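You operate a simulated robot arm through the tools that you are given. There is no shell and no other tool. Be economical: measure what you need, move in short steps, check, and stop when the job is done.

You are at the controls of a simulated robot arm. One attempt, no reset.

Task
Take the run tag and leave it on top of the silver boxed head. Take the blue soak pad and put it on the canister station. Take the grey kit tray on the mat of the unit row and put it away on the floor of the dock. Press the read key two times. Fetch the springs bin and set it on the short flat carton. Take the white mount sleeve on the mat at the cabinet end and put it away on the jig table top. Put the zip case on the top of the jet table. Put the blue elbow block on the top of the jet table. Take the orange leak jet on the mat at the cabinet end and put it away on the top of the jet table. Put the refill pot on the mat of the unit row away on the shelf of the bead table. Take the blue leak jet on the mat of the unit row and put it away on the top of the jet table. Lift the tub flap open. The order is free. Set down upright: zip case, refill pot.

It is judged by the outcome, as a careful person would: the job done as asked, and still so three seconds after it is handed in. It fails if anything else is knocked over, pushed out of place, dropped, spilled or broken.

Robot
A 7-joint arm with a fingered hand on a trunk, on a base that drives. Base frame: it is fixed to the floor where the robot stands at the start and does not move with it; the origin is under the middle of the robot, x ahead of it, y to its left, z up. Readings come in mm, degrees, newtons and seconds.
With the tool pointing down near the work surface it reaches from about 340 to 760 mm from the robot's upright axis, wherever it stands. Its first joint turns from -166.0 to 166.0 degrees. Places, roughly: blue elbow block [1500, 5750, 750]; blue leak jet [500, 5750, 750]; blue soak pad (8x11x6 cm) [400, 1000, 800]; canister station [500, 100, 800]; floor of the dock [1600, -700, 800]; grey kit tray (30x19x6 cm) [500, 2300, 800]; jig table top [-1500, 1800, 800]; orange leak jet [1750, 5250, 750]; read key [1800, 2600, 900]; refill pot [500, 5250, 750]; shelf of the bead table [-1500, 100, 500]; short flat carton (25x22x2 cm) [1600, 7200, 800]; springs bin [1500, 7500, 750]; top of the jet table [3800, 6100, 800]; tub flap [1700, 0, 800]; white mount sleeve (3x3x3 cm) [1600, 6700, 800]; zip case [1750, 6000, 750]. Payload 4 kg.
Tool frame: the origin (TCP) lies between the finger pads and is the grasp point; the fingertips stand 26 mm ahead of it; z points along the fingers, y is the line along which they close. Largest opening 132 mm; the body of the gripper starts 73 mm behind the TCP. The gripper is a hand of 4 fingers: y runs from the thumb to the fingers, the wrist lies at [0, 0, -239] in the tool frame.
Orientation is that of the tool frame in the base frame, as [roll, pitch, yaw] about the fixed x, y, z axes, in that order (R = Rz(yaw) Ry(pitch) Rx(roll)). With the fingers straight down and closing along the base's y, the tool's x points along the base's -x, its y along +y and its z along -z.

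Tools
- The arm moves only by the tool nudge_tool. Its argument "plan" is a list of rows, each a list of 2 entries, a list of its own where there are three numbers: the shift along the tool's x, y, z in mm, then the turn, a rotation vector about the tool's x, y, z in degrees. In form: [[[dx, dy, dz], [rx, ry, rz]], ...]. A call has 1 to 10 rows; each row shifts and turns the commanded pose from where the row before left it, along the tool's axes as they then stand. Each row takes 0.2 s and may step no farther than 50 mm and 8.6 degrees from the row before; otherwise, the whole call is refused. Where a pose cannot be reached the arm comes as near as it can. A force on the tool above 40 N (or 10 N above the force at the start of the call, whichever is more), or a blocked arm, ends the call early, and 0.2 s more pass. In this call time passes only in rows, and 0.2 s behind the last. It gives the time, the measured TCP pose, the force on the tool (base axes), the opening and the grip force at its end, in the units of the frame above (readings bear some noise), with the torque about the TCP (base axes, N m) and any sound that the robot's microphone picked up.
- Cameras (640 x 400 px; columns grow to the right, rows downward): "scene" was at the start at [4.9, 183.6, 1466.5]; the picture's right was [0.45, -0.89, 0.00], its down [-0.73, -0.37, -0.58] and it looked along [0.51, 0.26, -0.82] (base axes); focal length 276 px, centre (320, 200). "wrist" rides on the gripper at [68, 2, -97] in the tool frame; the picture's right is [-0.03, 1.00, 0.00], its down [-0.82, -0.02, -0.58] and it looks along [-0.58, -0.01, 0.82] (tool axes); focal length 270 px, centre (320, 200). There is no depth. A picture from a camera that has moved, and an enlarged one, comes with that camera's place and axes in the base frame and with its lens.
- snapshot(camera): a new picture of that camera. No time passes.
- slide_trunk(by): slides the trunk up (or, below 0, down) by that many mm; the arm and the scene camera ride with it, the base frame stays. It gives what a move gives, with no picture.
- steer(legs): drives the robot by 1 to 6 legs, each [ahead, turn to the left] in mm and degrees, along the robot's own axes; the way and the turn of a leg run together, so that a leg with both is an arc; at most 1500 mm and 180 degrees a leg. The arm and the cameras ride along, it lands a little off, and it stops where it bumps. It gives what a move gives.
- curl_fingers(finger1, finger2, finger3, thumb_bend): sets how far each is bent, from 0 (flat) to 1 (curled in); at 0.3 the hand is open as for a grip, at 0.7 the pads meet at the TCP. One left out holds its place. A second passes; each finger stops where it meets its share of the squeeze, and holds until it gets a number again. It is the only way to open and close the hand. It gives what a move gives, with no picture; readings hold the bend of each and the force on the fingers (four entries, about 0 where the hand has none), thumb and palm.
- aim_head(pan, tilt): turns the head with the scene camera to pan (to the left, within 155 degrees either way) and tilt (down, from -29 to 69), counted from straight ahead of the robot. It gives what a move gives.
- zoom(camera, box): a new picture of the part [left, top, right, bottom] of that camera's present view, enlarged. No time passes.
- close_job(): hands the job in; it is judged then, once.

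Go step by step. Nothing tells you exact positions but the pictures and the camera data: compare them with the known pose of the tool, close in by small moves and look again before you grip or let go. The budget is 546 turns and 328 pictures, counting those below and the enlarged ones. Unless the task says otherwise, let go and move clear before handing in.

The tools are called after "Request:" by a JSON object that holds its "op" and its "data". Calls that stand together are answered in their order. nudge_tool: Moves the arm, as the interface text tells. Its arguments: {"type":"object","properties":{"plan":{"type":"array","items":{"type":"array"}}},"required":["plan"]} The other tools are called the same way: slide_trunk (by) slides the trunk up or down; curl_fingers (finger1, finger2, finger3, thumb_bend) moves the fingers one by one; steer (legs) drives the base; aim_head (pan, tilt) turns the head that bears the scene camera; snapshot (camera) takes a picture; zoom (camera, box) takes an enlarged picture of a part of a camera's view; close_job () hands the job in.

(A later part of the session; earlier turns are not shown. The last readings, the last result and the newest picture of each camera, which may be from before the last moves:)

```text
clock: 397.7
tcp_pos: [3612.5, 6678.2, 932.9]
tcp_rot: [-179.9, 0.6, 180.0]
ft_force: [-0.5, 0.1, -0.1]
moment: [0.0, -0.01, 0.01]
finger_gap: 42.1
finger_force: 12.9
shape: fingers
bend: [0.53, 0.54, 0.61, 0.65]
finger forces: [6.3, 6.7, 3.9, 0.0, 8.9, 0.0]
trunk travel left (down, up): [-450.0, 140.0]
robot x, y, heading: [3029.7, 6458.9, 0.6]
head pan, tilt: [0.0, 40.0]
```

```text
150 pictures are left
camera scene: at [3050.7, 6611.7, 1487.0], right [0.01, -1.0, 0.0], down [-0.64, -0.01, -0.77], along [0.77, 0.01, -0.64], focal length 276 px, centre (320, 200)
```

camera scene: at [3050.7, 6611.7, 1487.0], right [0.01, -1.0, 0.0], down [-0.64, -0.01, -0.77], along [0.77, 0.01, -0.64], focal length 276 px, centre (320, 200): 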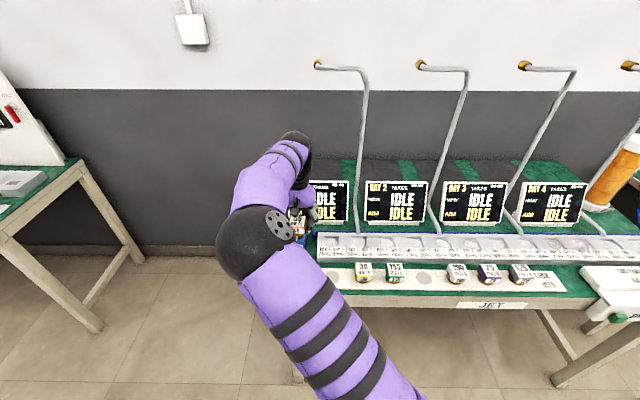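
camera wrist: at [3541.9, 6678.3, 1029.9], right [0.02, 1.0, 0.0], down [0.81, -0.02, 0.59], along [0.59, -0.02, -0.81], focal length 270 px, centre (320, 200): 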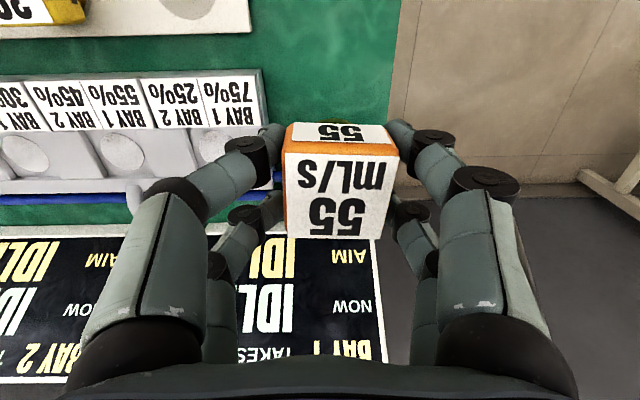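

Request:
{"op": "nudge_tool", "data": {"plan": [[[-40, 1, 0], [0, 0, 0]], [[-40, 1, 0], [0, 0, 0]], [[-34, 1, 0], [0, 0, 0]]]}}

Request:
{"op": "snapshot", "data": {"camera": "wrist"}}

```text
clock: 398.5
tcp_pos: [3727.5, 6680.2, 931.4]
tcp_rot: [-179.9, 0.4, 179.9]
ft_force: [-0.1, 0.6, -0.9]
moment: [0.02, -0.01, 0.01]
finger_gap: 41.9
finger_force: 12.9
shape: fingers
bend: [0.53, 0.54, 0.61, 0.65]
finger forces: [6.3, 6.7, 3.9, 0.0, 8.9, 0.0]
trunk travel left (down, up): [-450.0, 140.0]
robot x, y, heading: [3028.5, 6461.7, 0.6]
head pan, tilt: [0.0, 40.0]
```

```text
149 pictures are left
camera wrist: at [3657.1, 6680.4, 1028.8], right [0.03, 1.0, 0.0], down [0.81, -0.02, 0.58], along [0.58, -0.02, -0.81], focal length 270 px, centre (320, 200)
```

wrist: 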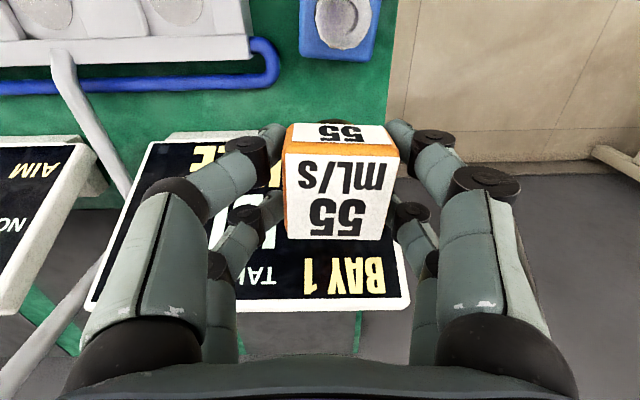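

The gap between elbow (ends ≈3690) and screen base (≈3757) takes the cube. I lower carefully.

Request:
{"op": "nudge_tool", "data": {"plan": [[[2, 0, 40], [0, 0, 0]], [[0, 0, 40], [0, 0, 0]], [[0, 0, 20], [0, 0, 0]]]}}

Request:
{"op": "snapshot", "data": {"camera": "wrist"}}

```text
clock: 399.3
tcp_pos: [3725.6, 6681.3, 832.4]
tcp_rot: [-179.8, 0.6, 180.0]
ft_force: [0.1, 0.7, 0.2]
moment: [-0.02, 0.01, 0.03]
finger_gap: 42.0
finger_force: 13.2
shape: fingers
bend: [0.53, 0.54, 0.61, 0.65]
finger forces: [6.3, 6.7, 3.9, 0.0, 8.8, 0.0]
trunk travel left (down, up): [-450.0, 140.0]
robot x, y, heading: [3025.8, 6457.5, 0.8]
head pan, tilt: [0.0, 40.0]
```

```text
148 pictures are left
camera wrist: at [3655.6, 6682.1, 929.7], right [0.02, 1.0, 0.0], down [0.81, -0.02, 0.59], along [0.59, -0.02, -0.81], focal length 270 px, centre (320, 200)
```

wrist: 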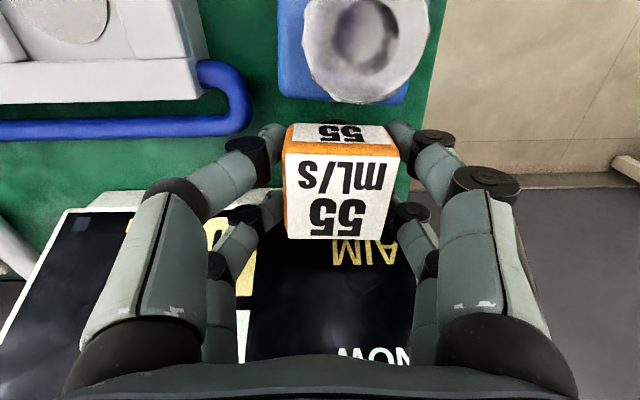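

Request:
{"op": "nudge_tool", "data": {"plan": [[[0, 0, 8], [0, 0, 0]], [[0, 0, 5], [0, 0, 0]], [[0, 0, 2], [0, 0, 0]]]}}

Request:
{"op": "nudge_tool", "data": {"plan": [[[0, 0, 2], [0, 0, 0]]]}}

```text
clock: 400.1
tcp_pos: [3726.3, 6681.5, 818.0]
tcp_rot: [179.9, 0.6, 180.0]
ft_force: [0.3, -0.2, -0.1]
moment: [0.01, -0.02, -0.02]
finger_gap: 42.3
finger_force: 13.2
shape: fingers
bend: [0.53, 0.54, 0.61, 0.65]
finger forces: [6.2, 6.6, 4.3, 0.1, 8.8, 0.0]
trunk travel left (down, up): [-450.0, 140.0]
robot x, y, heading: [3028.9, 6459.9, 0.6]
head pan, tilt: [0.0, 40.0]
```

```text
clock: 400.5
tcp_pos: [3725.7, 6682.2, 815.7]
tcp_rot: [179.9, 0.5, -179.9]
ft_force: [0.1, 0.3, -0.4]
moment: [-0.01, -0.04, -0.02]
finger_gap: 41.7
finger_force: 13.2
shape: fingers
bend: [0.53, 0.54, 0.61, 0.65]
finger forces: [6.5, 6.5, 3.9, 0.0, 8.7, 0.0]
trunk travel left (down, up): [-450.0, 140.0]
robot x, y, heading: [3024.2, 6459.9, 0.7]
head pan, tilt: [0.0, 40.0]
```

Request:
{"op": "nudge_tool", "data": {"plan": [[[0, 0, 2], [0, 0, 0]]]}}

Request:
{"op": "curl_fingers", "data": {"finger1": 0.47, "finger2": 0.48, "finger3": 0.56, "thumb_bend": 0.6}}

Request:
{"op": "nudge_tool", "data": {"plan": [[[0, 0, -20], [0, 0, 0]], [[0, 0, -45], [0, 0, 0]], [[0, 0, -49], [0, 0, 0]], [[0, 0, -30], [0, 0, 0]], [[45, 0, 0], [0, 0, 0]], [[45, 0, 0], [0, 0, 0]], [[45, 0, 0], [0, 0, 0]]]}}

Request:
{"op": "snapshot", "data": {"camera": "wrist"}}

```text
clock: 400.9
tcp_pos: [3725.2, 6681.8, 815.3]
tcp_rot: [180.0, 0.7, -179.9]
ft_force: [-0.1, -0.1, 5.0]
moment: [0.11, 0.0, 0.02]
finger_gap: 42.2
finger_force: 13.2
shape: fingers
bend: [0.53, 0.55, 0.61, 0.65]
finger forces: [6.0, 6.6, 4.0, 0.0, 9.1, 0.1]
trunk travel left (down, up): [-450.0, 140.0]
robot x, y, heading: [3027.6, 6461.2, 0.5]
head pan, tilt: [0.0, 40.0]
```

```text
clock: 401.9
tcp_pos: [3726.0, 6681.6, 813.2]
tcp_rot: [180.0, 0.6, -179.9]
ft_force: [0.1, 0.2, 0.4]
moment: [0.0, 0.03, -0.02]
finger_gap: 53.2
finger_force: 0.0
shape: fingers
bend: [0.47, 0.48, 0.56, 0.6]
finger forces: [0.1, 0.0, 0.0, 0.1, 0.0, 0.0]
trunk travel left (down, up): [-450.0, 140.0]
robot x, y, heading: [3027.7, 6461.7, 0.7]
head pan, tilt: [0.0, 40.0]
```

```text
clock: 403.5
tcp_pos: [3589.2, 6683.3, 956.1]
tcp_rot: [180.0, 0.6, -179.9]
ft_force: [-0.4, -0.5, -0.7]
moment: [-0.03, -0.02, 0.04]
finger_gap: 53.7
finger_force: 0.1
shape: fingers
bend: [0.47, 0.48, 0.56, 0.6]
finger forces: [0.0, 0.0, 0.1, 0.0, 0.0, 0.0]
trunk travel left (down, up): [-450.0, 140.0]
robot x, y, heading: [3025.9, 6460.2, 0.7]
head pan, tilt: [0.0, 40.0]
```

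```text
147 pictures are left
camera wrist: at [3518.4, 6684.5, 1053.8], right [0.02, 1.0, 0.0], down [0.81, -0.02, 0.59], along [0.59, -0.01, -0.81], focal length 270 px, centre (320, 200)
```

wrist: 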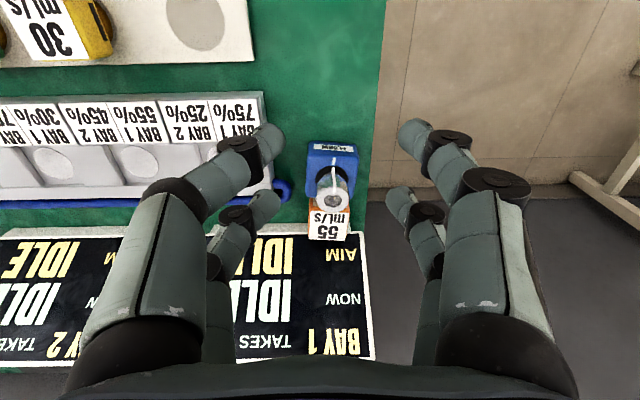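

Both are placed with room in front. Now the zip case.

Request:
{"op": "nudge_tool", "data": {"plan": [[[40, -25, -10], [0, 0, 0]], [[40, -25, -10], [0, 0, 0]], [[40, -25, -10], [0, 0, 0]]]}}

Request:
{"op": "steer", "data": {"legs": [[-230, 0], [0, -91], [430, 0], [0, -90], [540, 0]]}}

Request:
{"op": "aim_head", "data": {"pan": 10, "tilt": 40}}

Request:
{"op": "snapshot", "data": {"camera": "scene"}}

Request:
{"op": "snapshot", "data": {"camera": "wrist"}}

```text
clock: 404.3
tcp_pos: [3466.3, 6607.6, 983.8]
tcp_rot: [-179.9, 0.6, -179.9]
ft_force: [-0.3, 0.2, 0.3]
moment: [0.0, 0.02, -0.03]
finger_gap: 53.9
finger_force: 0.1
shape: fingers
bend: [0.47, 0.48, 0.56, 0.6]
finger forces: [0.1, 0.0, 0.0, 0.0, 0.0, 0.0]
trunk travel left (down, up): [-450.0, 140.0]
robot x, y, heading: [3027.2, 6463.8, 0.6]
head pan, tilt: [0.0, 40.0]
```

```text
clock: 418.6
tcp_pos: [1824.4, 5892.1, 984.3]
tcp_rot: [180.0, 0.6, -1.1]
ft_force: [0.2, -0.1, -0.3]
moment: [0.03, -0.02, 0.0]
finger_gap: 54.0
finger_force: 0.0
shape: fingers
bend: [0.47, 0.48, 0.56, 0.6]
finger forces: [0.1, 0.0, 0.1, 0.1, 0.0, 0.0]
trunk travel left (down, up): [-450.0, 140.0]
robot x, y, heading: [2269.5, 6033.9, 179.9]
head pan, tilt: [0.0, 40.0]
```

```text
clock: 419.4
tcp_pos: [1824.3, 5890.6, 984.5]
tcp_rot: [180.0, 0.6, -1.0]
ft_force: [0.5, 1.3, -0.3]
moment: [0.0, 0.01, 0.03]
finger_gap: 53.8
finger_force: 0.1
shape: fingers
bend: [0.47, 0.48, 0.56, 0.6]
finger forces: [0.0, 0.0, 0.0, 0.0, 0.0, 0.1]
trunk travel left (down, up): [-450.0, 140.0]
robot x, y, heading: [2266.9, 6031.8, 179.9]
head pan, tilt: [10.0, 40.0]
```

```text
146 pictures are left
camera scene: at [2243.3, 5862.0, 1487.0], right [-0.17, 0.99, 0.0], down [0.63, 0.11, -0.77], along [-0.75, -0.13, -0.64], focal length 276 px, centre (320, 200)
```

scene: 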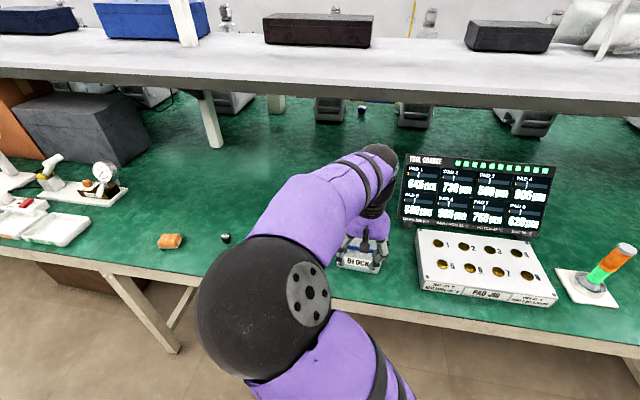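

```text
145 pictures are left
camera wrist: at [1893.9, 5888.0, 1082.2], right [-0.04, -1.0, 0.0], down [-0.81, 0.03, 0.59], along [-0.59, 0.02, -0.81], focal length 270 px, centre (320, 200)
```

wrist: 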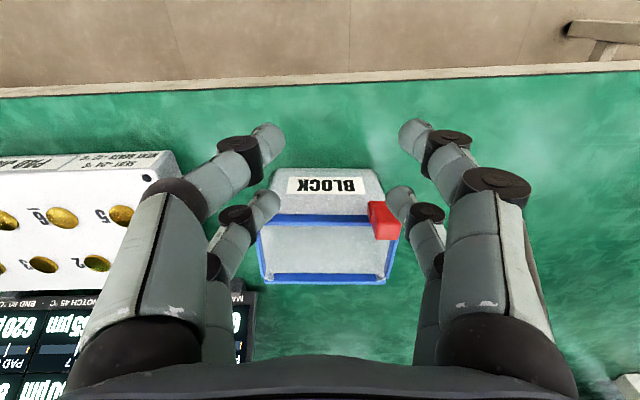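

The zip case measures centre (1688,5885), rim z≈880. I turn the hand 90° to grip across its 90 mm side.

Request:
{"op": "nudge_tool", "data": {"plan": [[[0, 0, -10], [0, 0, -8.5]], [[0, 0, 0], [0, 0, -8.5]], [[0, 0, 0], [0, 0, -8.5]], [[0, 0, 0], [0, 0, -8.5]], [[0, 0, 0], [0, 0, -8.5]], [[0, 0, 0], [0, 0, -8.5]], [[0, 0, 0], [0, 0, -8.5]], [[0, 0, 0], [0, 0, -8.5]], [[0, 0, 0], [0, 0, -8.5]], [[0, 0, 0], [0, 0, -8.5]]]}}

Request:
{"op": "curl_fingers", "data": {"finger1": 0.32, "finger2": 0.32, "finger3": 0.32, "thumb_bend": 0.32}}

Request:
{"op": "nudge_tool", "data": {"plan": [[[0, 0, 0], [0, 0, -6]], [[0, -45, 0], [0, 0, 0]], [[0, -45, 0], [0, 0, 0]], [[-8, -45, 0], [0, 0, 0]]]}}

Request:
{"op": "snapshot", "data": {"camera": "wrist"}}

```text
clock: 421.6
tcp_pos: [1825.4, 5891.8, 994.8]
tcp_rot: [-179.4, 0.0, 84.2]
ft_force: [0.0, -0.5, 0.0]
moment: [0.03, 0.0, -0.03]
finger_gap: 54.0
finger_force: 0.3
shape: fingers
bend: [0.47, 0.48, 0.56, 0.6]
finger forces: [0.0, 0.1, 0.0, 0.0, 0.0, 0.0]
trunk travel left (down, up): [-450.0, 140.0]
robot x, y, heading: [2266.9, 6032.3, 180.0]
head pan, tilt: [10.0, 40.0]
```

```text
clock: 422.6
tcp_pos: [1826.5, 5890.2, 994.4]
tcp_rot: [-179.3, 0.0, 84.0]
ft_force: [-0.3, -0.1, 0.3]
moment: [-0.01, 0.03, -0.02]
finger_gap: 125.8
finger_force: 0.1
shape: fingers
bend: [0.32, 0.32, 0.32, 0.32]
finger forces: [0.1, 0.0, 0.0, 0.0, 0.0, 0.0]
trunk travel left (down, up): [-450.0, 140.0]
robot x, y, heading: [2266.8, 6031.0, 179.7]
head pan, tilt: [10.0, 40.0]
```

```text
clock: 423.6
tcp_pos: [1688.9, 5884.9, 998.1]
tcp_rot: [-179.4, 0.0, 90.1]
ft_force: [1.1, -0.8, 0.8]
moment: [-0.02, -0.01, 0.01]
finger_gap: 126.1
finger_force: 0.0
shape: fingers
bend: [0.32, 0.32, 0.32, 0.32]
finger forces: [0.0, 0.0, 0.1, 0.1, 0.1, 0.1]
trunk travel left (down, up): [-450.0, 140.0]
robot x, y, heading: [2268.2, 6031.3, 179.7]
head pan, tilt: [10.0, 40.0]
```

```text
144 pictures are left
camera wrist: at [1690.9, 5953.1, 1096.4], right [1.0, -0.02, -0.01], down [-0.01, -0.82, 0.58], along [-0.02, -0.58, -0.82], focal length 270 px, centre (320, 200)
```

wrist: 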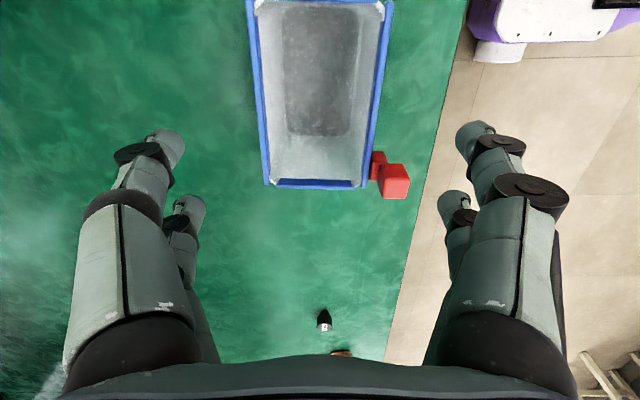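

Request:
{"op": "nudge_tool", "data": {"plan": [[[0, -3, 45], [0, 0, 0]], [[0, 0, 45], [0, 0, 0]], [[0, 0, 45], [0, 0, 0]]]}}

Request:
{"op": "snapshot", "data": {"camera": "wrist"}}

```text
clock: 424.4
tcp_pos: [1685.0, 5884.6, 862.7]
tcp_rot: [-179.3, -0.1, 89.9]
ft_force: [-0.5, 0.4, 1.3]
moment: [0.03, -0.02, -0.02]
finger_gap: 126.1
finger_force: 0.1
shape: fingers
bend: [0.32, 0.32, 0.32, 0.32]
finger forces: [0.0, 0.0, 0.0, 0.0, 0.0, 0.0]
trunk travel left (down, up): [-450.0, 140.0]
robot x, y, heading: [2268.3, 6029.1, 179.9]
head pan, tilt: [10.0, 40.0]
```

```text
143 pictures are left
camera wrist: at [1687.7, 5951.8, 961.4], right [1.0, -0.03, -0.01], down [-0.01, -0.82, 0.58], along [-0.02, -0.58, -0.82], focal length 270 px, centre (320, 200)
```

wrist: 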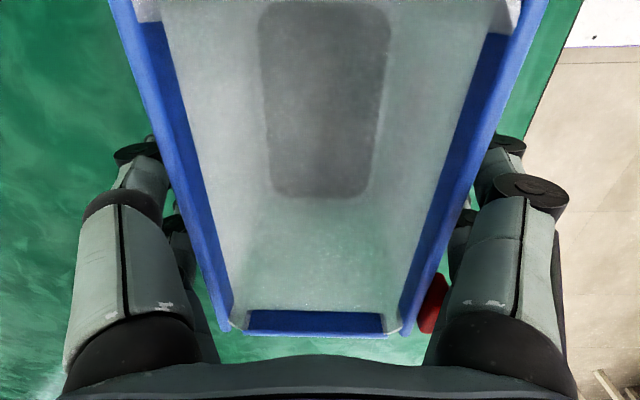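

Request:
{"op": "curl_fingers", "data": {"finger1": 0.55, "finger2": 0.55, "finger3": 0.55, "thumb_bend": 0.55}}

Request:
{"op": "nudge_tool", "data": {"plan": [[[0, 0, -15], [0, 0, 0]], [[0, 0, -30], [0, 0, 0]]]}}

Request:
{"op": "snapshot", "data": {"camera": "wrist"}}

Request:
{"op": "zoom", "data": {"camera": "scene", "box": [290, 180, 450, 290]}}

```text
clock: 425.4
tcp_pos: [1686.0, 5884.0, 863.5]
tcp_rot: [-179.4, -0.1, 90.0]
ft_force: [0.0, 0.5, 0.3]
moment: [0.0, 0.02, 0.03]
finger_gap: 84.1
finger_force: 17.6
shape: fingers
bend: [0.44, 0.44, 0.45, 0.5]
finger forces: [9.3, 8.4, 6.9, 0.1, 10.9, 0.0]
trunk travel left (down, up): [-450.0, 140.0]
robot x, y, heading: [2268.1, 6030.6, 179.6]
head pan, tilt: [10.0, 40.0]
```

```text
clock: 426.0
tcp_pos: [1687.0, 5881.7, 906.2]
tcp_rot: [-179.4, 0.0, 90.0]
ft_force: [0.5, -0.3, -1.3]
moment: [-0.02, 0.01, 0.0]
finger_gap: 84.6
finger_force: 16.8
shape: fingers
bend: [0.44, 0.44, 0.45, 0.5]
finger forces: [9.4, 8.3, 6.9, 0.0, 10.8, 0.0]
trunk travel left (down, up): [-450.0, 140.0]
robot x, y, heading: [2268.5, 6032.3, 179.9]
head pan, tilt: [10.0, 40.0]
```

```text
142 pictures are left
camera wrist: at [1689.4, 5950.3, 1005.8], right [1.0, -0.02, -0.01], down [-0.01, -0.82, 0.58], along [-0.02, -0.58, -0.82], focal length 270 px, centre (320, 200)
```

wrist: 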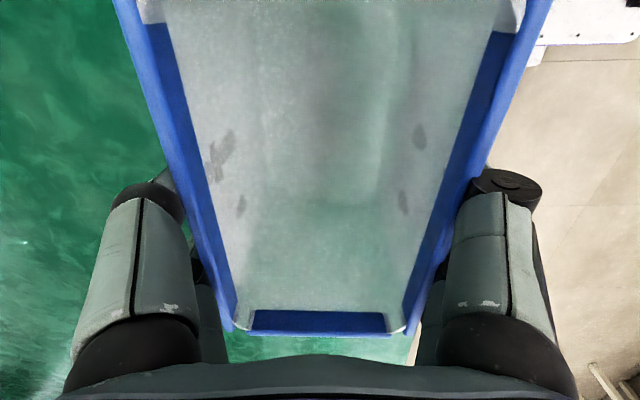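

```text
3.64 times, centred on (370, 235) of scene
camera zoom: at [2243.2, 5862.0, 1487.0], right [-0.17, 0.99, 0.0], down [0.63, 0.11, -0.77], along [-0.75, -0.13, -0.64], focal length 1002 px, centre (138, 73)
```

zoom: 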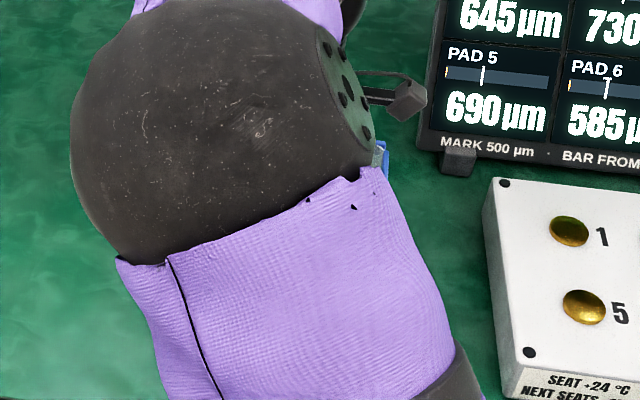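

The zip case is held. I lift it, turn the hand back, and take it to the jet table.

Request:
{"op": "nudge_tool", "data": {"plan": [[[0, 0, -49], [0, 0, 0]], [[0, 0, -49], [0, 0, 0]], [[0, 0, -30], [0, 0, 0]], [[0, 40, 0], [0, 0, 0]], [[0, 40, 0], [0, 0, 0]], [[0, 20, 0], [0, 0, 8.5]], [[0, 0, 0], [0, 0, 8.5]], [[0, 0, 0], [0, 0, 8.5]], [[0, 0, 0], [0, 0, 8.5]], [[0, 0, 0], [0, 0, 8.5]]]}}

Request:
{"op": "nudge_tool", "data": {"plan": [[[0, 0, 0], [0, 0, 8.5]], [[0, 0, 0], [0, 0, 8.5]], [[0, 0, 0], [0, 0, 8.5]], [[0, 0, 0], [0, 0, 8.5]], [[0, 0, 0], [0, 0, 8.5]], [[0, 0, 0], [0, 0, 5]]]}}

Request:
{"op": "steer", "data": {"legs": [[-280, 0], [0, -90], [420, 0], [0, -90], [250, 0]]}}

```text
clock: 428.2
tcp_pos: [1787.7, 5882.3, 1031.9]
tcp_rot: [-179.5, 0.5, 47.5]
ft_force: [-0.6, 0.6, -1.7]
moment: [0.01, 0.01, -0.01]
finger_gap: 84.0
finger_force: 18.0
shape: fingers
bend: [0.44, 0.44, 0.45, 0.5]
finger forces: [9.3, 8.4, 6.8, 0.0, 10.6, 0.0]
trunk travel left (down, up): [-450.0, 140.0]
robot x, y, heading: [2268.8, 6032.9, 179.7]
head pan, tilt: [10.0, 40.0]
```

```text
clock: 429.6
tcp_pos: [1787.3, 5884.5, 1032.7]
tcp_rot: [-180.0, 0.6, -0.1]
ft_force: [-0.8, -0.9, 0.0]
moment: [-0.01, 0.02, -0.03]
finger_gap: 84.2
finger_force: 17.4
shape: fingers
bend: [0.44, 0.44, 0.45, 0.5]
finger forces: [9.2, 8.3, 6.7, 0.0, 10.7, 0.0]
trunk travel left (down, up): [-450.0, 140.0]
robot x, y, heading: [2266.7, 6034.4, 179.8]
head pan, tilt: [10.0, 40.0]
```

```text
clock: 442.8
tcp_pos: [3273.1, 6607.0, 1033.0]
tcp_rot: [180.0, 0.6, -179.6]
ft_force: [-0.2, -0.2, -0.5]
moment: [-0.02, 0.0, 0.02]
finger_gap: 84.0
finger_force: 16.8
shape: fingers
bend: [0.44, 0.44, 0.45, 0.5]
finger forces: [9.1, 8.1, 6.8, 0.0, 10.5, 0.0]
trunk travel left (down, up): [-450.0, 140.0]
robot x, y, heading: [2795.8, 6456.8, 0.2]
head pan, tilt: [10.0, 40.0]
```

Request:
{"op": "steer", "data": {"legs": [[190, 0]]}}

Request:
{"op": "nudge_tool", "data": {"plan": [[[-30, 25, 0], [0, 0, 0]], [[-30, 25, 0], [0, 0, 0]], [[-30, 22, 0], [0, 0, 0]]]}}

Request:
{"op": "snapshot", "data": {"camera": "wrist"}}

Request:
{"op": "aim_head", "data": {"pan": 5, "tilt": 45}}

Request:
{"op": "snapshot", "data": {"camera": "scene"}}

```text
clock: 444.3
tcp_pos: [3464.0, 6608.5, 1032.6]
tcp_rot: [-180.0, 0.7, -179.4]
ft_force: [0.2, -0.1, -0.4]
moment: [-0.03, 0.0, 0.02]
finger_gap: 84.3
finger_force: 17.5
shape: fingers
bend: [0.44, 0.44, 0.45, 0.5]
finger forces: [9.2, 8.2, 6.8, 0.0, 10.6, 0.0]
trunk travel left (down, up): [-450.0, 140.0]
robot x, y, heading: [2982.2, 6457.6, 0.5]
head pan, tilt: [10.0, 40.0]
```

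```text
clock: 445.1
tcp_pos: [3553.1, 6680.9, 1032.4]
tcp_rot: [-179.9, 0.6, -179.5]
ft_force: [-0.9, 0.3, -0.7]
moment: [0.01, -0.02, 0.02]
finger_gap: 84.1
finger_force: 17.1
shape: fingers
bend: [0.44, 0.44, 0.45, 0.5]
finger forces: [9.1, 8.2, 6.7, 0.0, 10.6, 0.0]
trunk travel left (down, up): [-450.0, 140.0]
robot x, y, heading: [2988.0, 6454.4, 0.3]
head pan, tilt: [10.0, 40.0]
```

```text
140 pictures are left
camera wrist: at [3483.6, 6682.3, 1131.7], right [0.02, 1.0, 0.0], down [0.81, -0.01, 0.59], along [0.59, -0.01, -0.81], focal length 270 px, centre (320, 200)
```

wrist: 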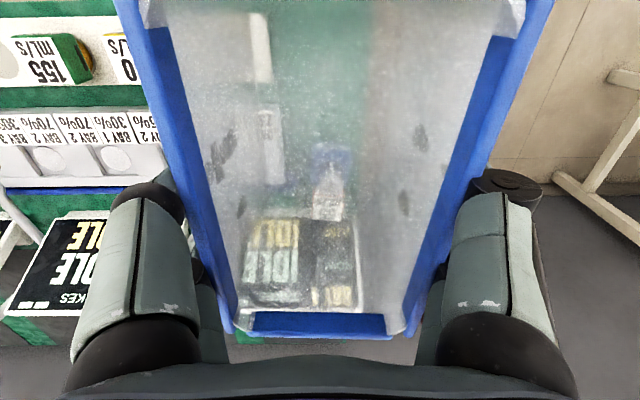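

```text
clock: 445.8
tcp_pos: [3553.1, 6681.2, 1034.0]
tcp_rot: [180.0, 0.6, -179.5]
ft_force: [-0.8, -0.6, -0.7]
moment: [-0.03, -0.01, 0.01]
finger_gap: 84.0
finger_force: 16.9
shape: fingers
bend: [0.44, 0.44, 0.45, 0.5]
finger forces: [9.1, 8.2, 6.7, 0.0, 10.6, 0.0]
trunk travel left (down, up): [-450.0, 140.0]
robot x, y, heading: [2982.7, 6457.2, 0.3]
head pan, tilt: [5.0, 45.0]
```

```text
139 pictures are left
camera scene: at [3005.7, 6614.9, 1479.8], right [0.1, -1.0, 0.0], down [-0.7, -0.07, -0.71], along [0.7, 0.07, -0.71], focal length 276 px, centre (320, 200)
```

scene: 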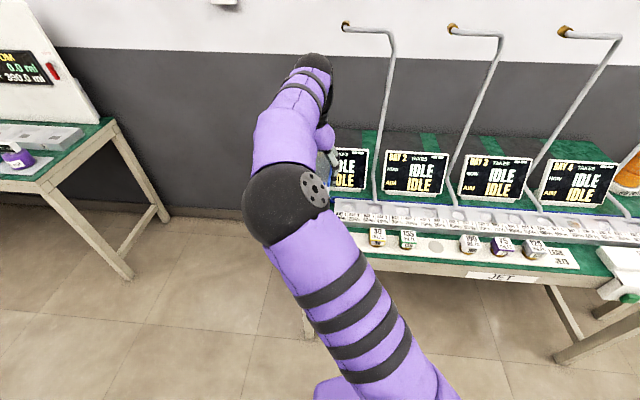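

Through the translucent case I see the free margin below it. I shift 3 mm forward and lower.

Request:
{"op": "nudge_tool", "data": {"plan": [[[3, 0, 45], [0, 0, 0]], [[0, 0, 45], [0, 0, 0]], [[0, 0, 45], [0, 0, 0]]]}}

Request:
{"op": "snapshot", "data": {"camera": "wrist"}}

Request:
{"op": "zoom", "data": {"camera": "scene", "box": [280, 140, 460, 260]}}

```text
clock: 446.6
tcp_pos: [3552.3, 6679.2, 896.7]
tcp_rot: [179.9, 0.6, -179.6]
ft_force: [0.1, -0.6, -0.1]
moment: [-0.03, 0.0, -0.01]
finger_gap: 83.7
finger_force: 17.1
shape: fingers
bend: [0.44, 0.44, 0.45, 0.5]
finger forces: [9.0, 8.1, 6.6, 0.0, 10.6, 0.0]
trunk travel left (down, up): [-450.0, 140.0]
robot x, y, heading: [2985.0, 6454.2, 0.4]
head pan, tilt: [5.0, 45.0]
```

```text
138 pictures are left
camera wrist: at [3481.1, 6680.3, 995.6], right [0.02, 1.0, 0.0], down [0.81, -0.01, 0.59], along [0.59, -0.01, -0.81], focal length 270 px, centre (320, 200)
```

wrist: 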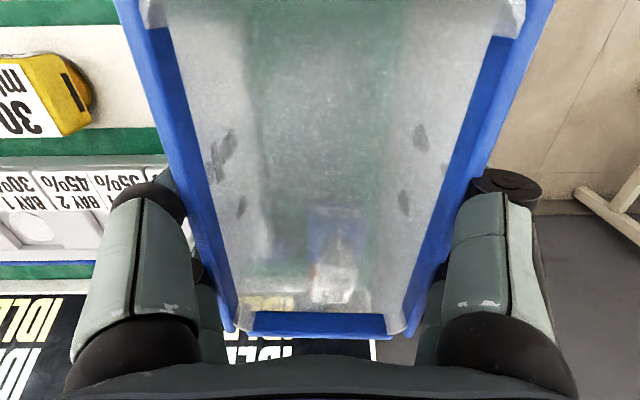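

```text
3.33 times, centred on (370, 200) of scene
camera zoom: at [3005.7, 6614.8, 1479.8], right [0.09, -1.0, 0.0], down [-0.7, -0.07, -0.71], along [0.7, 0.07, -0.71], focal length 919 px, centre (153, 200)
```

zoom: 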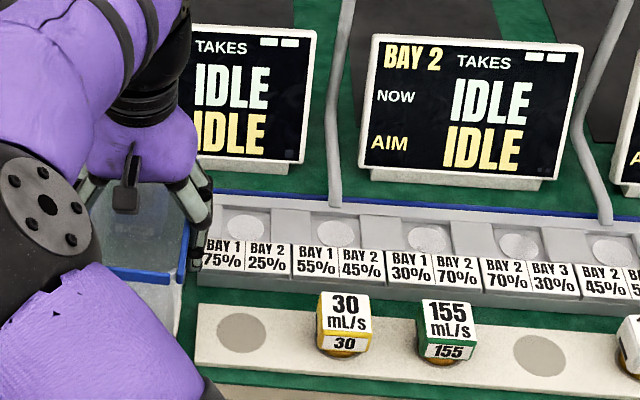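

Request:
{"op": "nudge_tool", "data": {"plan": [[[0, 0, 20], [0, 0, 0]], [[0, 0, 8], [0, 0, 0]]]}}

Request:
{"op": "nudge_tool", "data": {"plan": [[[0, 0, 3], [0, 0, 0]]]}}

Request:
{"op": "nudge_tool", "data": {"plan": [[[0, 0, 3], [0, 0, 0]]]}}

Request:
{"op": "snapshot", "data": {"camera": "wrist"}}

```text
clock: 447.2
tcp_pos: [3552.6, 6681.8, 870.5]
tcp_rot: [-180.0, 0.6, -179.5]
ft_force: [-1.1, -0.1, -1.4]
moment: [0.01, -0.01, -0.03]
finger_gap: 83.8
finger_force: 17.0
shape: fingers
bend: [0.44, 0.44, 0.45, 0.5]
finger forces: [9.0, 8.1, 6.7, 0.0, 10.5, 0.1]
trunk travel left (down, up): [-450.0, 140.0]
robot x, y, heading: [2984.6, 6456.4, 0.6]
head pan, tilt: [5.0, 45.0]
```

```text
clock: 447.6
tcp_pos: [3552.9, 6679.4, 867.9]
tcp_rot: [-180.0, 0.6, -179.5]
ft_force: [0.6, 0.3, -0.7]
moment: [0.03, 0.01, 0.0]
finger_gap: 83.7
finger_force: 17.2
shape: fingers
bend: [0.44, 0.44, 0.45, 0.5]
finger forces: [9.0, 8.1, 6.5, 0.0, 10.6, 0.0]
trunk travel left (down, up): [-450.0, 140.0]
robot x, y, heading: [2988.4, 6456.1, 0.3]
head pan, tilt: [5.0, 45.0]
```

```text
clock: 448.0
tcp_pos: [3552.7, 6680.9, 863.1]
tcp_rot: [180.0, 0.6, -179.5]
ft_force: [0.3, -0.2, -0.3]
moment: [0.0, -0.02, -0.01]
finger_gap: 83.9
finger_force: 17.0
shape: fingers
bend: [0.44, 0.44, 0.45, 0.5]
finger forces: [9.0, 8.1, 6.6, 0.0, 10.5, 0.0]
trunk travel left (down, up): [-450.0, 140.0]
robot x, y, heading: [2982.5, 6455.4, 0.3]
head pan, tilt: [5.0, 45.0]
```

```text
136 pictures are left
camera wrist: at [3482.6, 6681.5, 961.8], right [0.02, 1.0, 0.0], down [0.81, -0.01, 0.59], along [0.59, -0.01, -0.81], focal length 270 px, centre (320, 200)
```

wrist: 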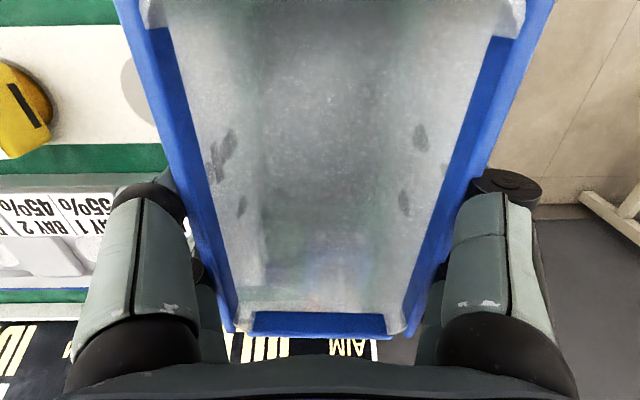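

Request:
{"op": "nudge_tool", "data": {"plan": [[[0, 0, 2], [0, 0, 0]]]}}

Request:
{"op": "nudge_tool", "data": {"plan": [[[0, 0, 2], [0, 0, 0]]]}}

Request:
{"op": "zoom", "data": {"camera": "scene", "box": [280, 180, 360, 260]}}

```text
clock: 448.4
tcp_pos: [3553.0, 6680.9, 863.2]
tcp_rot: [-180.0, 0.7, -179.6]
ft_force: [0.5, 0.4, 5.3]
moment: [-0.13, 0.18, -0.02]
finger_gap: 83.7
finger_force: 17.8
shape: fingers
bend: [0.44, 0.44, 0.46, 0.5]
finger forces: [9.6, 8.6, 6.5, 0.0, 10.6, 0.0]
trunk travel left (down, up): [-450.0, 140.0]
robot x, y, heading: [2985.6, 6454.6, 0.4]
head pan, tilt: [5.0, 45.0]
```

```text
clock: 448.8
tcp_pos: [3552.5, 6680.3, 861.0]
tcp_rot: [-179.9, 0.7, -179.5]
ft_force: [3.4, 3.6, 14.1]
moment: [-0.33, 0.17, -0.05]
finger_gap: 84.0
finger_force: 18.0
shape: fingers
bend: [0.44, 0.44, 0.46, 0.51]
finger forces: [10.9, 9.3, 6.1, 0.0, 9.9, 0.1]
trunk travel left (down, up): [-450.0, 140.0]
robot x, y, heading: [2987.0, 6457.9, 0.3]
head pan, tilt: [5.0, 45.0]
```

```text
5.00 times, centred on (320, 220) of scene
camera zoom: at [3004.9, 6614.8, 1480.0], right [0.09, -1.0, 0.0], down [-0.7, -0.07, -0.71], along [0.7, 0.07, -0.71], focal length 1378 px, centre (320, 100)
```

zoom: 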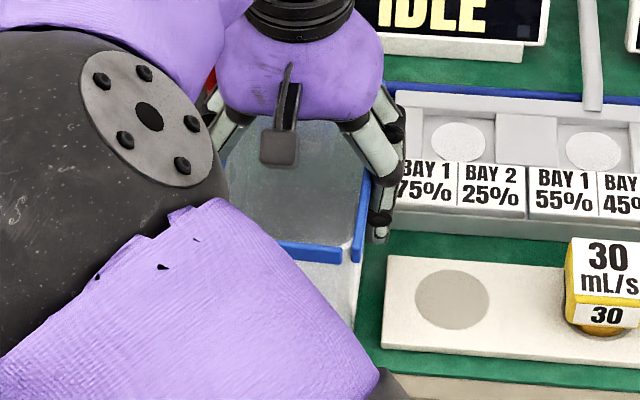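

Seated. I release with a modest opening and rise.

Request:
{"op": "nudge_tool", "data": {"plan": [[[0, 0, -2], [0, 0, 0]]]}}

Request:
{"op": "curl_fingers", "data": {"finger1": 0.37, "finger2": 0.37, "finger3": 0.4, "thumb_bend": 0.44}}

Request:
{"op": "nudge_tool", "data": {"plan": [[[0, 0, -20], [0, 0, 0]], [[0, 0, -40], [0, 0, 0]], [[0, 0, -49], [0, 0, 0]], [[40, 0, -25], [0, 0, 0]], [[45, 0, 0], [0, 0, 0]], [[45, -15, 0], [0, 0, 0]]]}}

Request:
{"op": "snapshot", "data": {"camera": "wrist"}}

Request:
{"op": "snapshot", "data": {"camera": "scene"}}

```text
clock: 449.2
tcp_pos: [3552.9, 6679.3, 863.4]
tcp_rot: [-179.8, 0.6, -179.7]
ft_force: [1.8, 1.6, 7.5]
moment: [-0.24, 0.06, 0.04]
finger_gap: 84.0
finger_force: 18.0
shape: fingers
bend: [0.44, 0.44, 0.46, 0.5]
finger forces: [9.5, 8.8, 6.4, 0.1, 10.6, 0.0]
trunk travel left (down, up): [-450.0, 140.0]
robot x, y, heading: [2983.8, 6457.6, 0.5]
head pan, tilt: [5.0, 45.0]
```

```text
clock: 450.2
tcp_pos: [3551.9, 6680.1, 862.5]
tcp_rot: [-180.0, 0.5, -179.5]
ft_force: [0.1, -0.2, -0.8]
moment: [-0.05, 0.0, 0.0]
finger_gap: 97.6
finger_force: 0.1
shape: fingers
bend: [0.37, 0.37, 0.4, 0.44]
finger forces: [0.1, 0.0, 0.0, 0.0, 0.0, 0.0]
trunk travel left (down, up): [-450.0, 140.0]
robot x, y, heading: [2984.5, 6459.0, 0.4]
head pan, tilt: [5.0, 45.0]
```

```text
clock: 451.6
tcp_pos: [3422.0, 6665.7, 995.9]
tcp_rot: [-179.9, 0.5, -179.5]
ft_force: [0.5, 0.3, 0.2]
moment: [0.02, -0.03, -0.04]
finger_gap: 97.8
finger_force: 0.0
shape: fingers
bend: [0.37, 0.37, 0.4, 0.44]
finger forces: [0.1, 0.1, 0.0, 0.1, 0.1, 0.0]
trunk travel left (down, up): [-450.0, 140.0]
robot x, y, heading: [2988.8, 6458.5, 0.4]
head pan, tilt: [5.0, 45.0]
```

```text
134 pictures are left
camera wrist: at [3352.1, 6665.6, 1094.3], right [0.02, 1.0, 0.0], down [0.81, -0.01, 0.59], along [0.59, -0.01, -0.81], focal length 270 px, centre (320, 200)
```

wrist: 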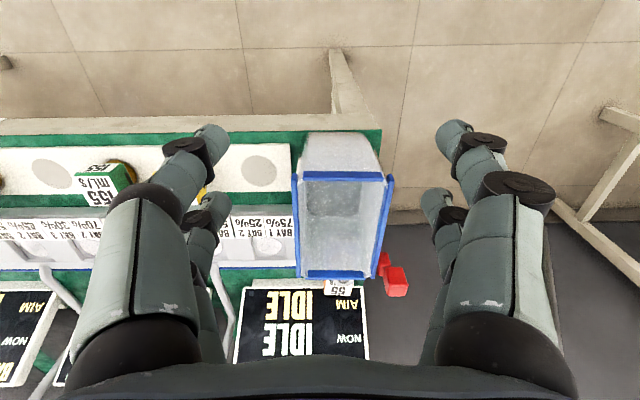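

```text
133 pictures are left
camera scene: at [3005.7, 6615.1, 1479.8], right [0.09, -1.0, 0.0], down [-0.7, -0.07, -0.71], along [0.7, 0.07, -0.71], focal length 276 px, centre (320, 200)
```

scene: 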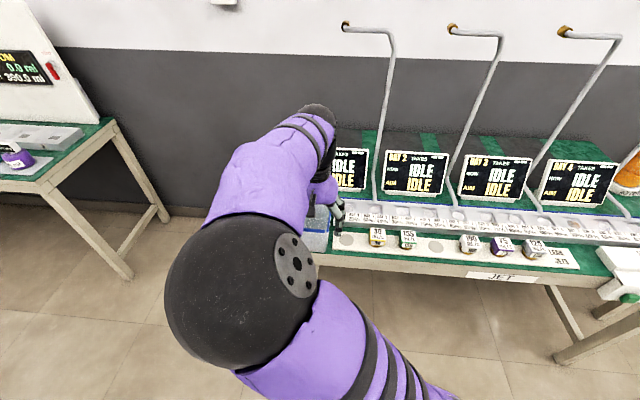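

The zip case stands upright on the jet table. Now to the springs bin and the carton at the cabinet end.

Request:
{"op": "nudge_tool", "data": {"plan": [[[0, -30, -20], [0, 0, 0]], [[0, -30, -20], [0, 0, 0]]]}}

Request:
{"op": "steer", "data": {"legs": [[-220, 0], [0, 90], [980, 0], [0, 90], [500, 0]]}}

Request:
{"op": "aim_head", "data": {"pan": 5, "tilt": 40}}

Request:
{"op": "snapshot", "data": {"camera": "scene"}}

Request:
{"op": "snapshot", "data": {"camera": "wrist"}}

```text
clock: 452.2
tcp_pos: [3422.1, 6603.2, 1036.6]
tcp_rot: [-180.0, 0.6, -179.6]
ft_force: [0.4, -0.3, 0.4]
moment: [0.05, -0.04, -0.01]
finger_gap: 97.7
finger_force: 0.0
shape: fingers
bend: [0.37, 0.37, 0.4, 0.44]
finger forces: [0.1, 0.0, 0.0, 0.0, 0.1, 0.1]
trunk travel left (down, up): [-450.0, 140.0]
robot x, y, heading: [2986.3, 6453.3, 0.4]
head pan, tilt: [5.0, 45.0]
```

```text
clock: 468.7
tcp_pos: [1840.3, 7295.3, 1035.6]
tcp_rot: [180.0, 0.6, -0.3]
ft_force: [0.2, 0.8, 0.2]
moment: [0.04, -0.04, -0.01]
finger_gap: 97.6
finger_force: 0.0
shape: fingers
bend: [0.37, 0.37, 0.4, 0.44]
finger forces: [0.2, 0.1, 0.0, 0.1, 0.0, 0.1]
trunk travel left (down, up): [-450.0, 140.0]
robot x, y, heading: [2279.5, 7438.5, 179.7]
head pan, tilt: [5.0, 45.0]
```

```text
clock: 469.3
tcp_pos: [1840.3, 7295.0, 1035.8]
tcp_rot: [-180.0, 0.6, -0.4]
ft_force: [0.2, 0.4, -0.1]
moment: [-0.02, 0.0, -0.01]
finger_gap: 97.7
finger_force: 0.2
shape: fingers
bend: [0.37, 0.37, 0.4, 0.44]
finger forces: [0.0, 0.1, 0.0, 0.0, 0.1, 0.0]
trunk travel left (down, up): [-450.0, 140.0]
robot x, y, heading: [2277.5, 7435.5, 179.5]
head pan, tilt: [5.0, 40.0]
```

```text
132 pictures are left
camera scene: at [2253.6, 7275.5, 1487.0], right [-0.08, 1.0, 0.0], down [0.64, 0.05, -0.77], along [-0.76, -0.06, -0.64], focal length 276 px, centre (320, 200)
```

scene: 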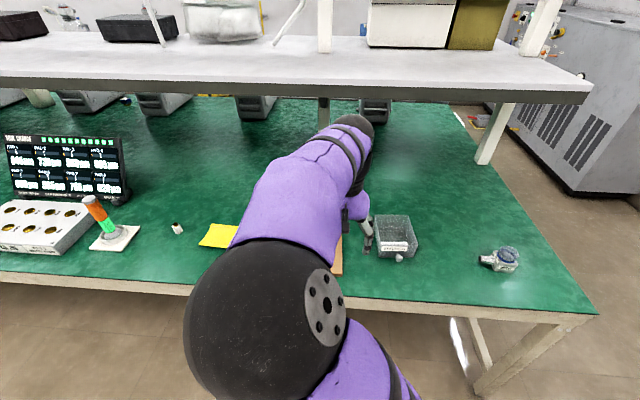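

```text
131 pictures are left
camera wrist: at [1909.0, 7292.5, 1133.4], right [-0.03, -1.0, 0.0], down [-0.81, 0.02, 0.59], along [-0.59, 0.02, -0.81], focal length 270 px, centre (320, 200)
```

wrist: 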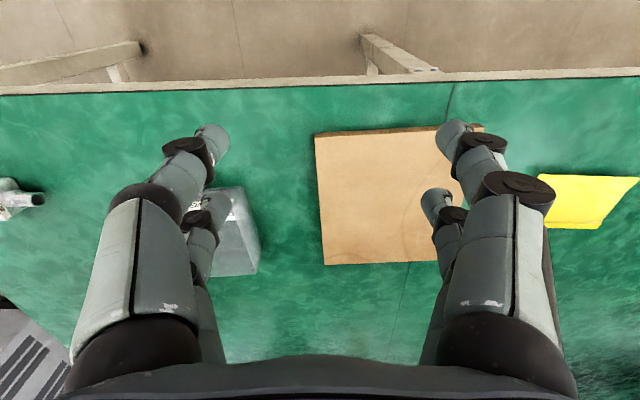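

Request:
{"op": "zoom", "data": {"camera": "scene", "box": [340, 190, 540, 290]}}

Request:
{"op": "zoom", "data": {"camera": "scene", "box": [80, 180, 260, 270]}}

```text
3.20 times, centred on (440, 240) of scene
camera zoom: at [2253.6, 7275.5, 1487.0], right [-0.08, 1.0, 0.0], down [0.64, 0.05, -0.77], along [-0.76, -0.06, -0.64], focal length 882 px, centre (-64, 72)
```

zoom: 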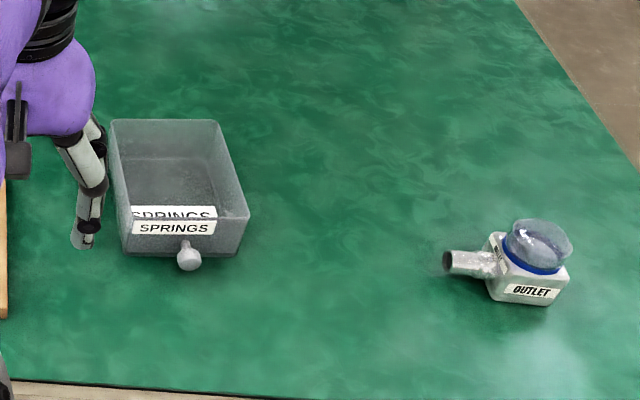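

```text
3.56 times, centred on (170, 225) of scene
camera zoom: at [2253.6, 7275.5, 1487.0], right [-0.08, 1.0, 0.0], down [0.64, 0.05, -0.77], along [-0.76, -0.06, -0.64], focal length 980 px, centre (853, 111)
```

zoom: 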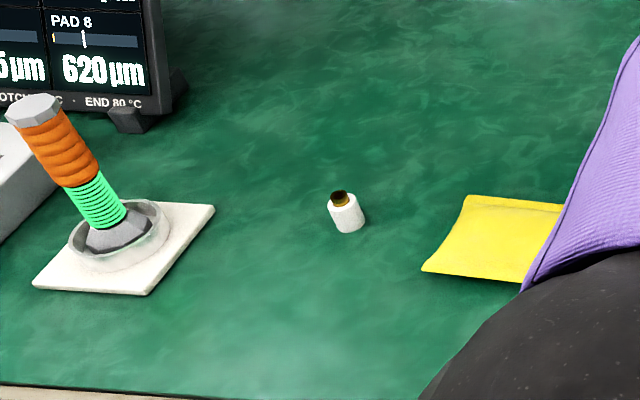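

The springs bin is near (1597,7478), about 118 wide; the carton centre is about (1647,7195). I move over the bin.

Request:
{"op": "nudge_tool", "data": {"plan": [[[-38, -30, 0], [0, 0, 0]], [[-38, -30, 0], [0, 0, 0]], [[-38, -30, 0], [0, 0, 0]], [[-38, -30, 0], [0, 0, 0]], [[-38, -30, 0], [0, 0, 0]], [[-38, -30, 0], [0, 0, 0]]]}}

Request:
{"op": "curl_fingers", "data": {"finger1": 0.3, "finger2": 0.3, "finger3": 0.3, "thumb_bend": 0.3}}

Request:
{"op": "snapshot", "data": {"camera": "wrist"}}

```text
clock: 470.7
tcp_pos: [1610.4, 7475.8, 1039.3]
tcp_rot: [180.0, 0.5, -0.4]
ft_force: [-0.4, 0.4, 0.2]
moment: [0.0, 0.0, 0.02]
finger_gap: 97.8
finger_force: 0.1
shape: fingers
bend: [0.37, 0.37, 0.4, 0.44]
finger forces: [0.1, 0.0, 0.0, 0.0, 0.0, 0.0]
trunk travel left (down, up): [-450.0, 140.0]
robot x, y, heading: [2281.1, 7436.9, 179.5]
head pan, tilt: [5.0, 40.0]
```

```text
clock: 471.7
tcp_pos: [1611.6, 7476.4, 1039.8]
tcp_rot: [180.0, 0.7, -0.2]
ft_force: [0.2, -0.7, 0.6]
moment: [0.02, -0.03, -0.01]
finger_gap: 132.5
finger_force: 0.0
shape: fingers
bend: [0.3, 0.3, 0.3, 0.3]
finger forces: [0.0, 0.0, 0.0, 0.1, 0.1, 0.0]
trunk travel left (down, up): [-450.0, 140.0]
robot x, y, heading: [2280.0, 7439.2, 179.5]
head pan, tilt: [5.0, 40.0]
```

```text
128 pictures are left
camera wrist: at [1680.6, 7473.2, 1137.5], right [-0.03, -1.0, 0.0], down [-0.81, 0.02, 0.59], along [-0.59, 0.02, -0.81], focal length 270 px, centre (320, 200)
```

wrist: 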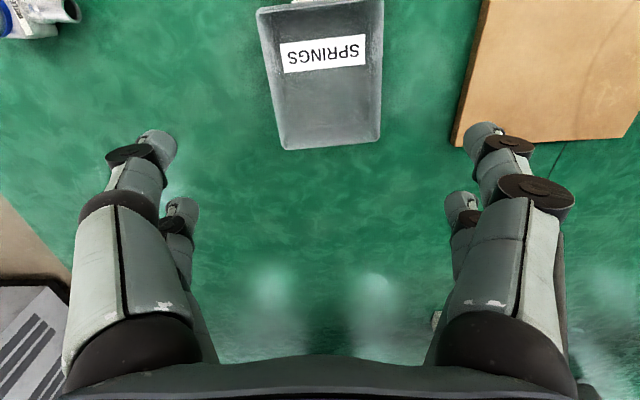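

Request:
{"op": "nudge_tool", "data": {"plan": [[[4, 7, 40], [0, 0, -3]], [[0, 0, 49], [0, 0, 0]], [[0, 0, 45], [0, 0, 0]]]}}

Request:
{"op": "snapshot", "data": {"camera": "wrist"}}

```text
clock: 472.5
tcp_pos: [1613.5, 7466.9, 906.3]
tcp_rot: [-179.8, 0.6, 2.9]
ft_force: [-0.1, -0.6, -0.6]
moment: [0.0, -0.01, 0.0]
finger_gap: 132.5
finger_force: 0.1
shape: fingers
bend: [0.3, 0.3, 0.3, 0.3]
finger forces: [0.1, 0.1, 0.0, 0.0, 0.1, 0.1]
trunk travel left (down, up): [-450.0, 140.0]
robot x, y, heading: [2280.4, 7439.3, 179.5]
head pan, tilt: [5.0, 40.0]
```

```text
127 pictures are left
camera wrist: at [1682.1, 7467.9, 1003.9], right [0.02, -1.0, 0.0], down [-0.81, -0.02, 0.59], along [-0.59, -0.01, -0.81], focal length 270 px, centre (320, 200)
```

wrist: 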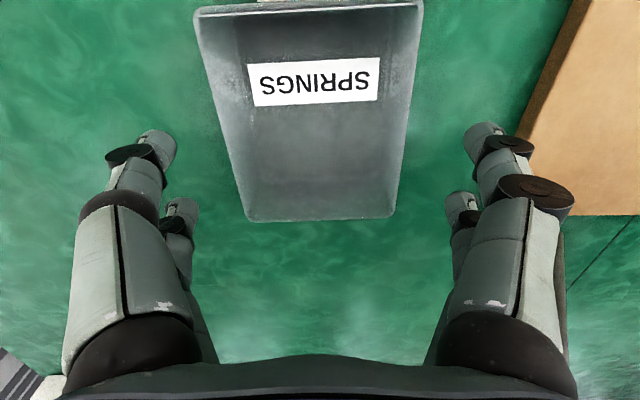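

Request:
{"op": "nudge_tool", "data": {"plan": [[[0, -3, 40], [0, 0, 0]], [[0, 0, 30], [0, 0, 0]], [[0, 0, 14], [0, 0, 0]]]}}

Request:
{"op": "snapshot", "data": {"camera": "wrist"}}

```text
clock: 473.3
tcp_pos: [1613.0, 7470.5, 821.2]
tcp_rot: [-180.0, 0.8, 2.8]
ft_force: [0.0, -1.0, 8.4]
moment: [-0.08, -0.03, 0.01]
finger_gap: 135.9
finger_force: 4.2
shape: fingers
bend: [0.29, 0.29, 0.3, 0.3]
finger forces: [2.2, 2.8, 0.8, 0.1, 2.2, 0.0]
trunk travel left (down, up): [-450.0, 140.0]
robot x, y, heading: [2283.4, 7434.7, 179.6]
head pan, tilt: [5.0, 40.0]
```

```text
126 pictures are left
camera wrist: at [1682.4, 7472.1, 919.3], right [0.02, -1.0, 0.0], down [-0.81, -0.02, 0.59], along [-0.59, -0.01, -0.81], focal length 270 px, centre (320, 200)
```

wrist: 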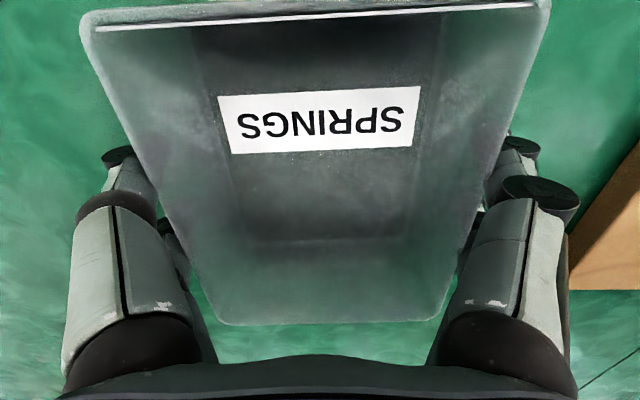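

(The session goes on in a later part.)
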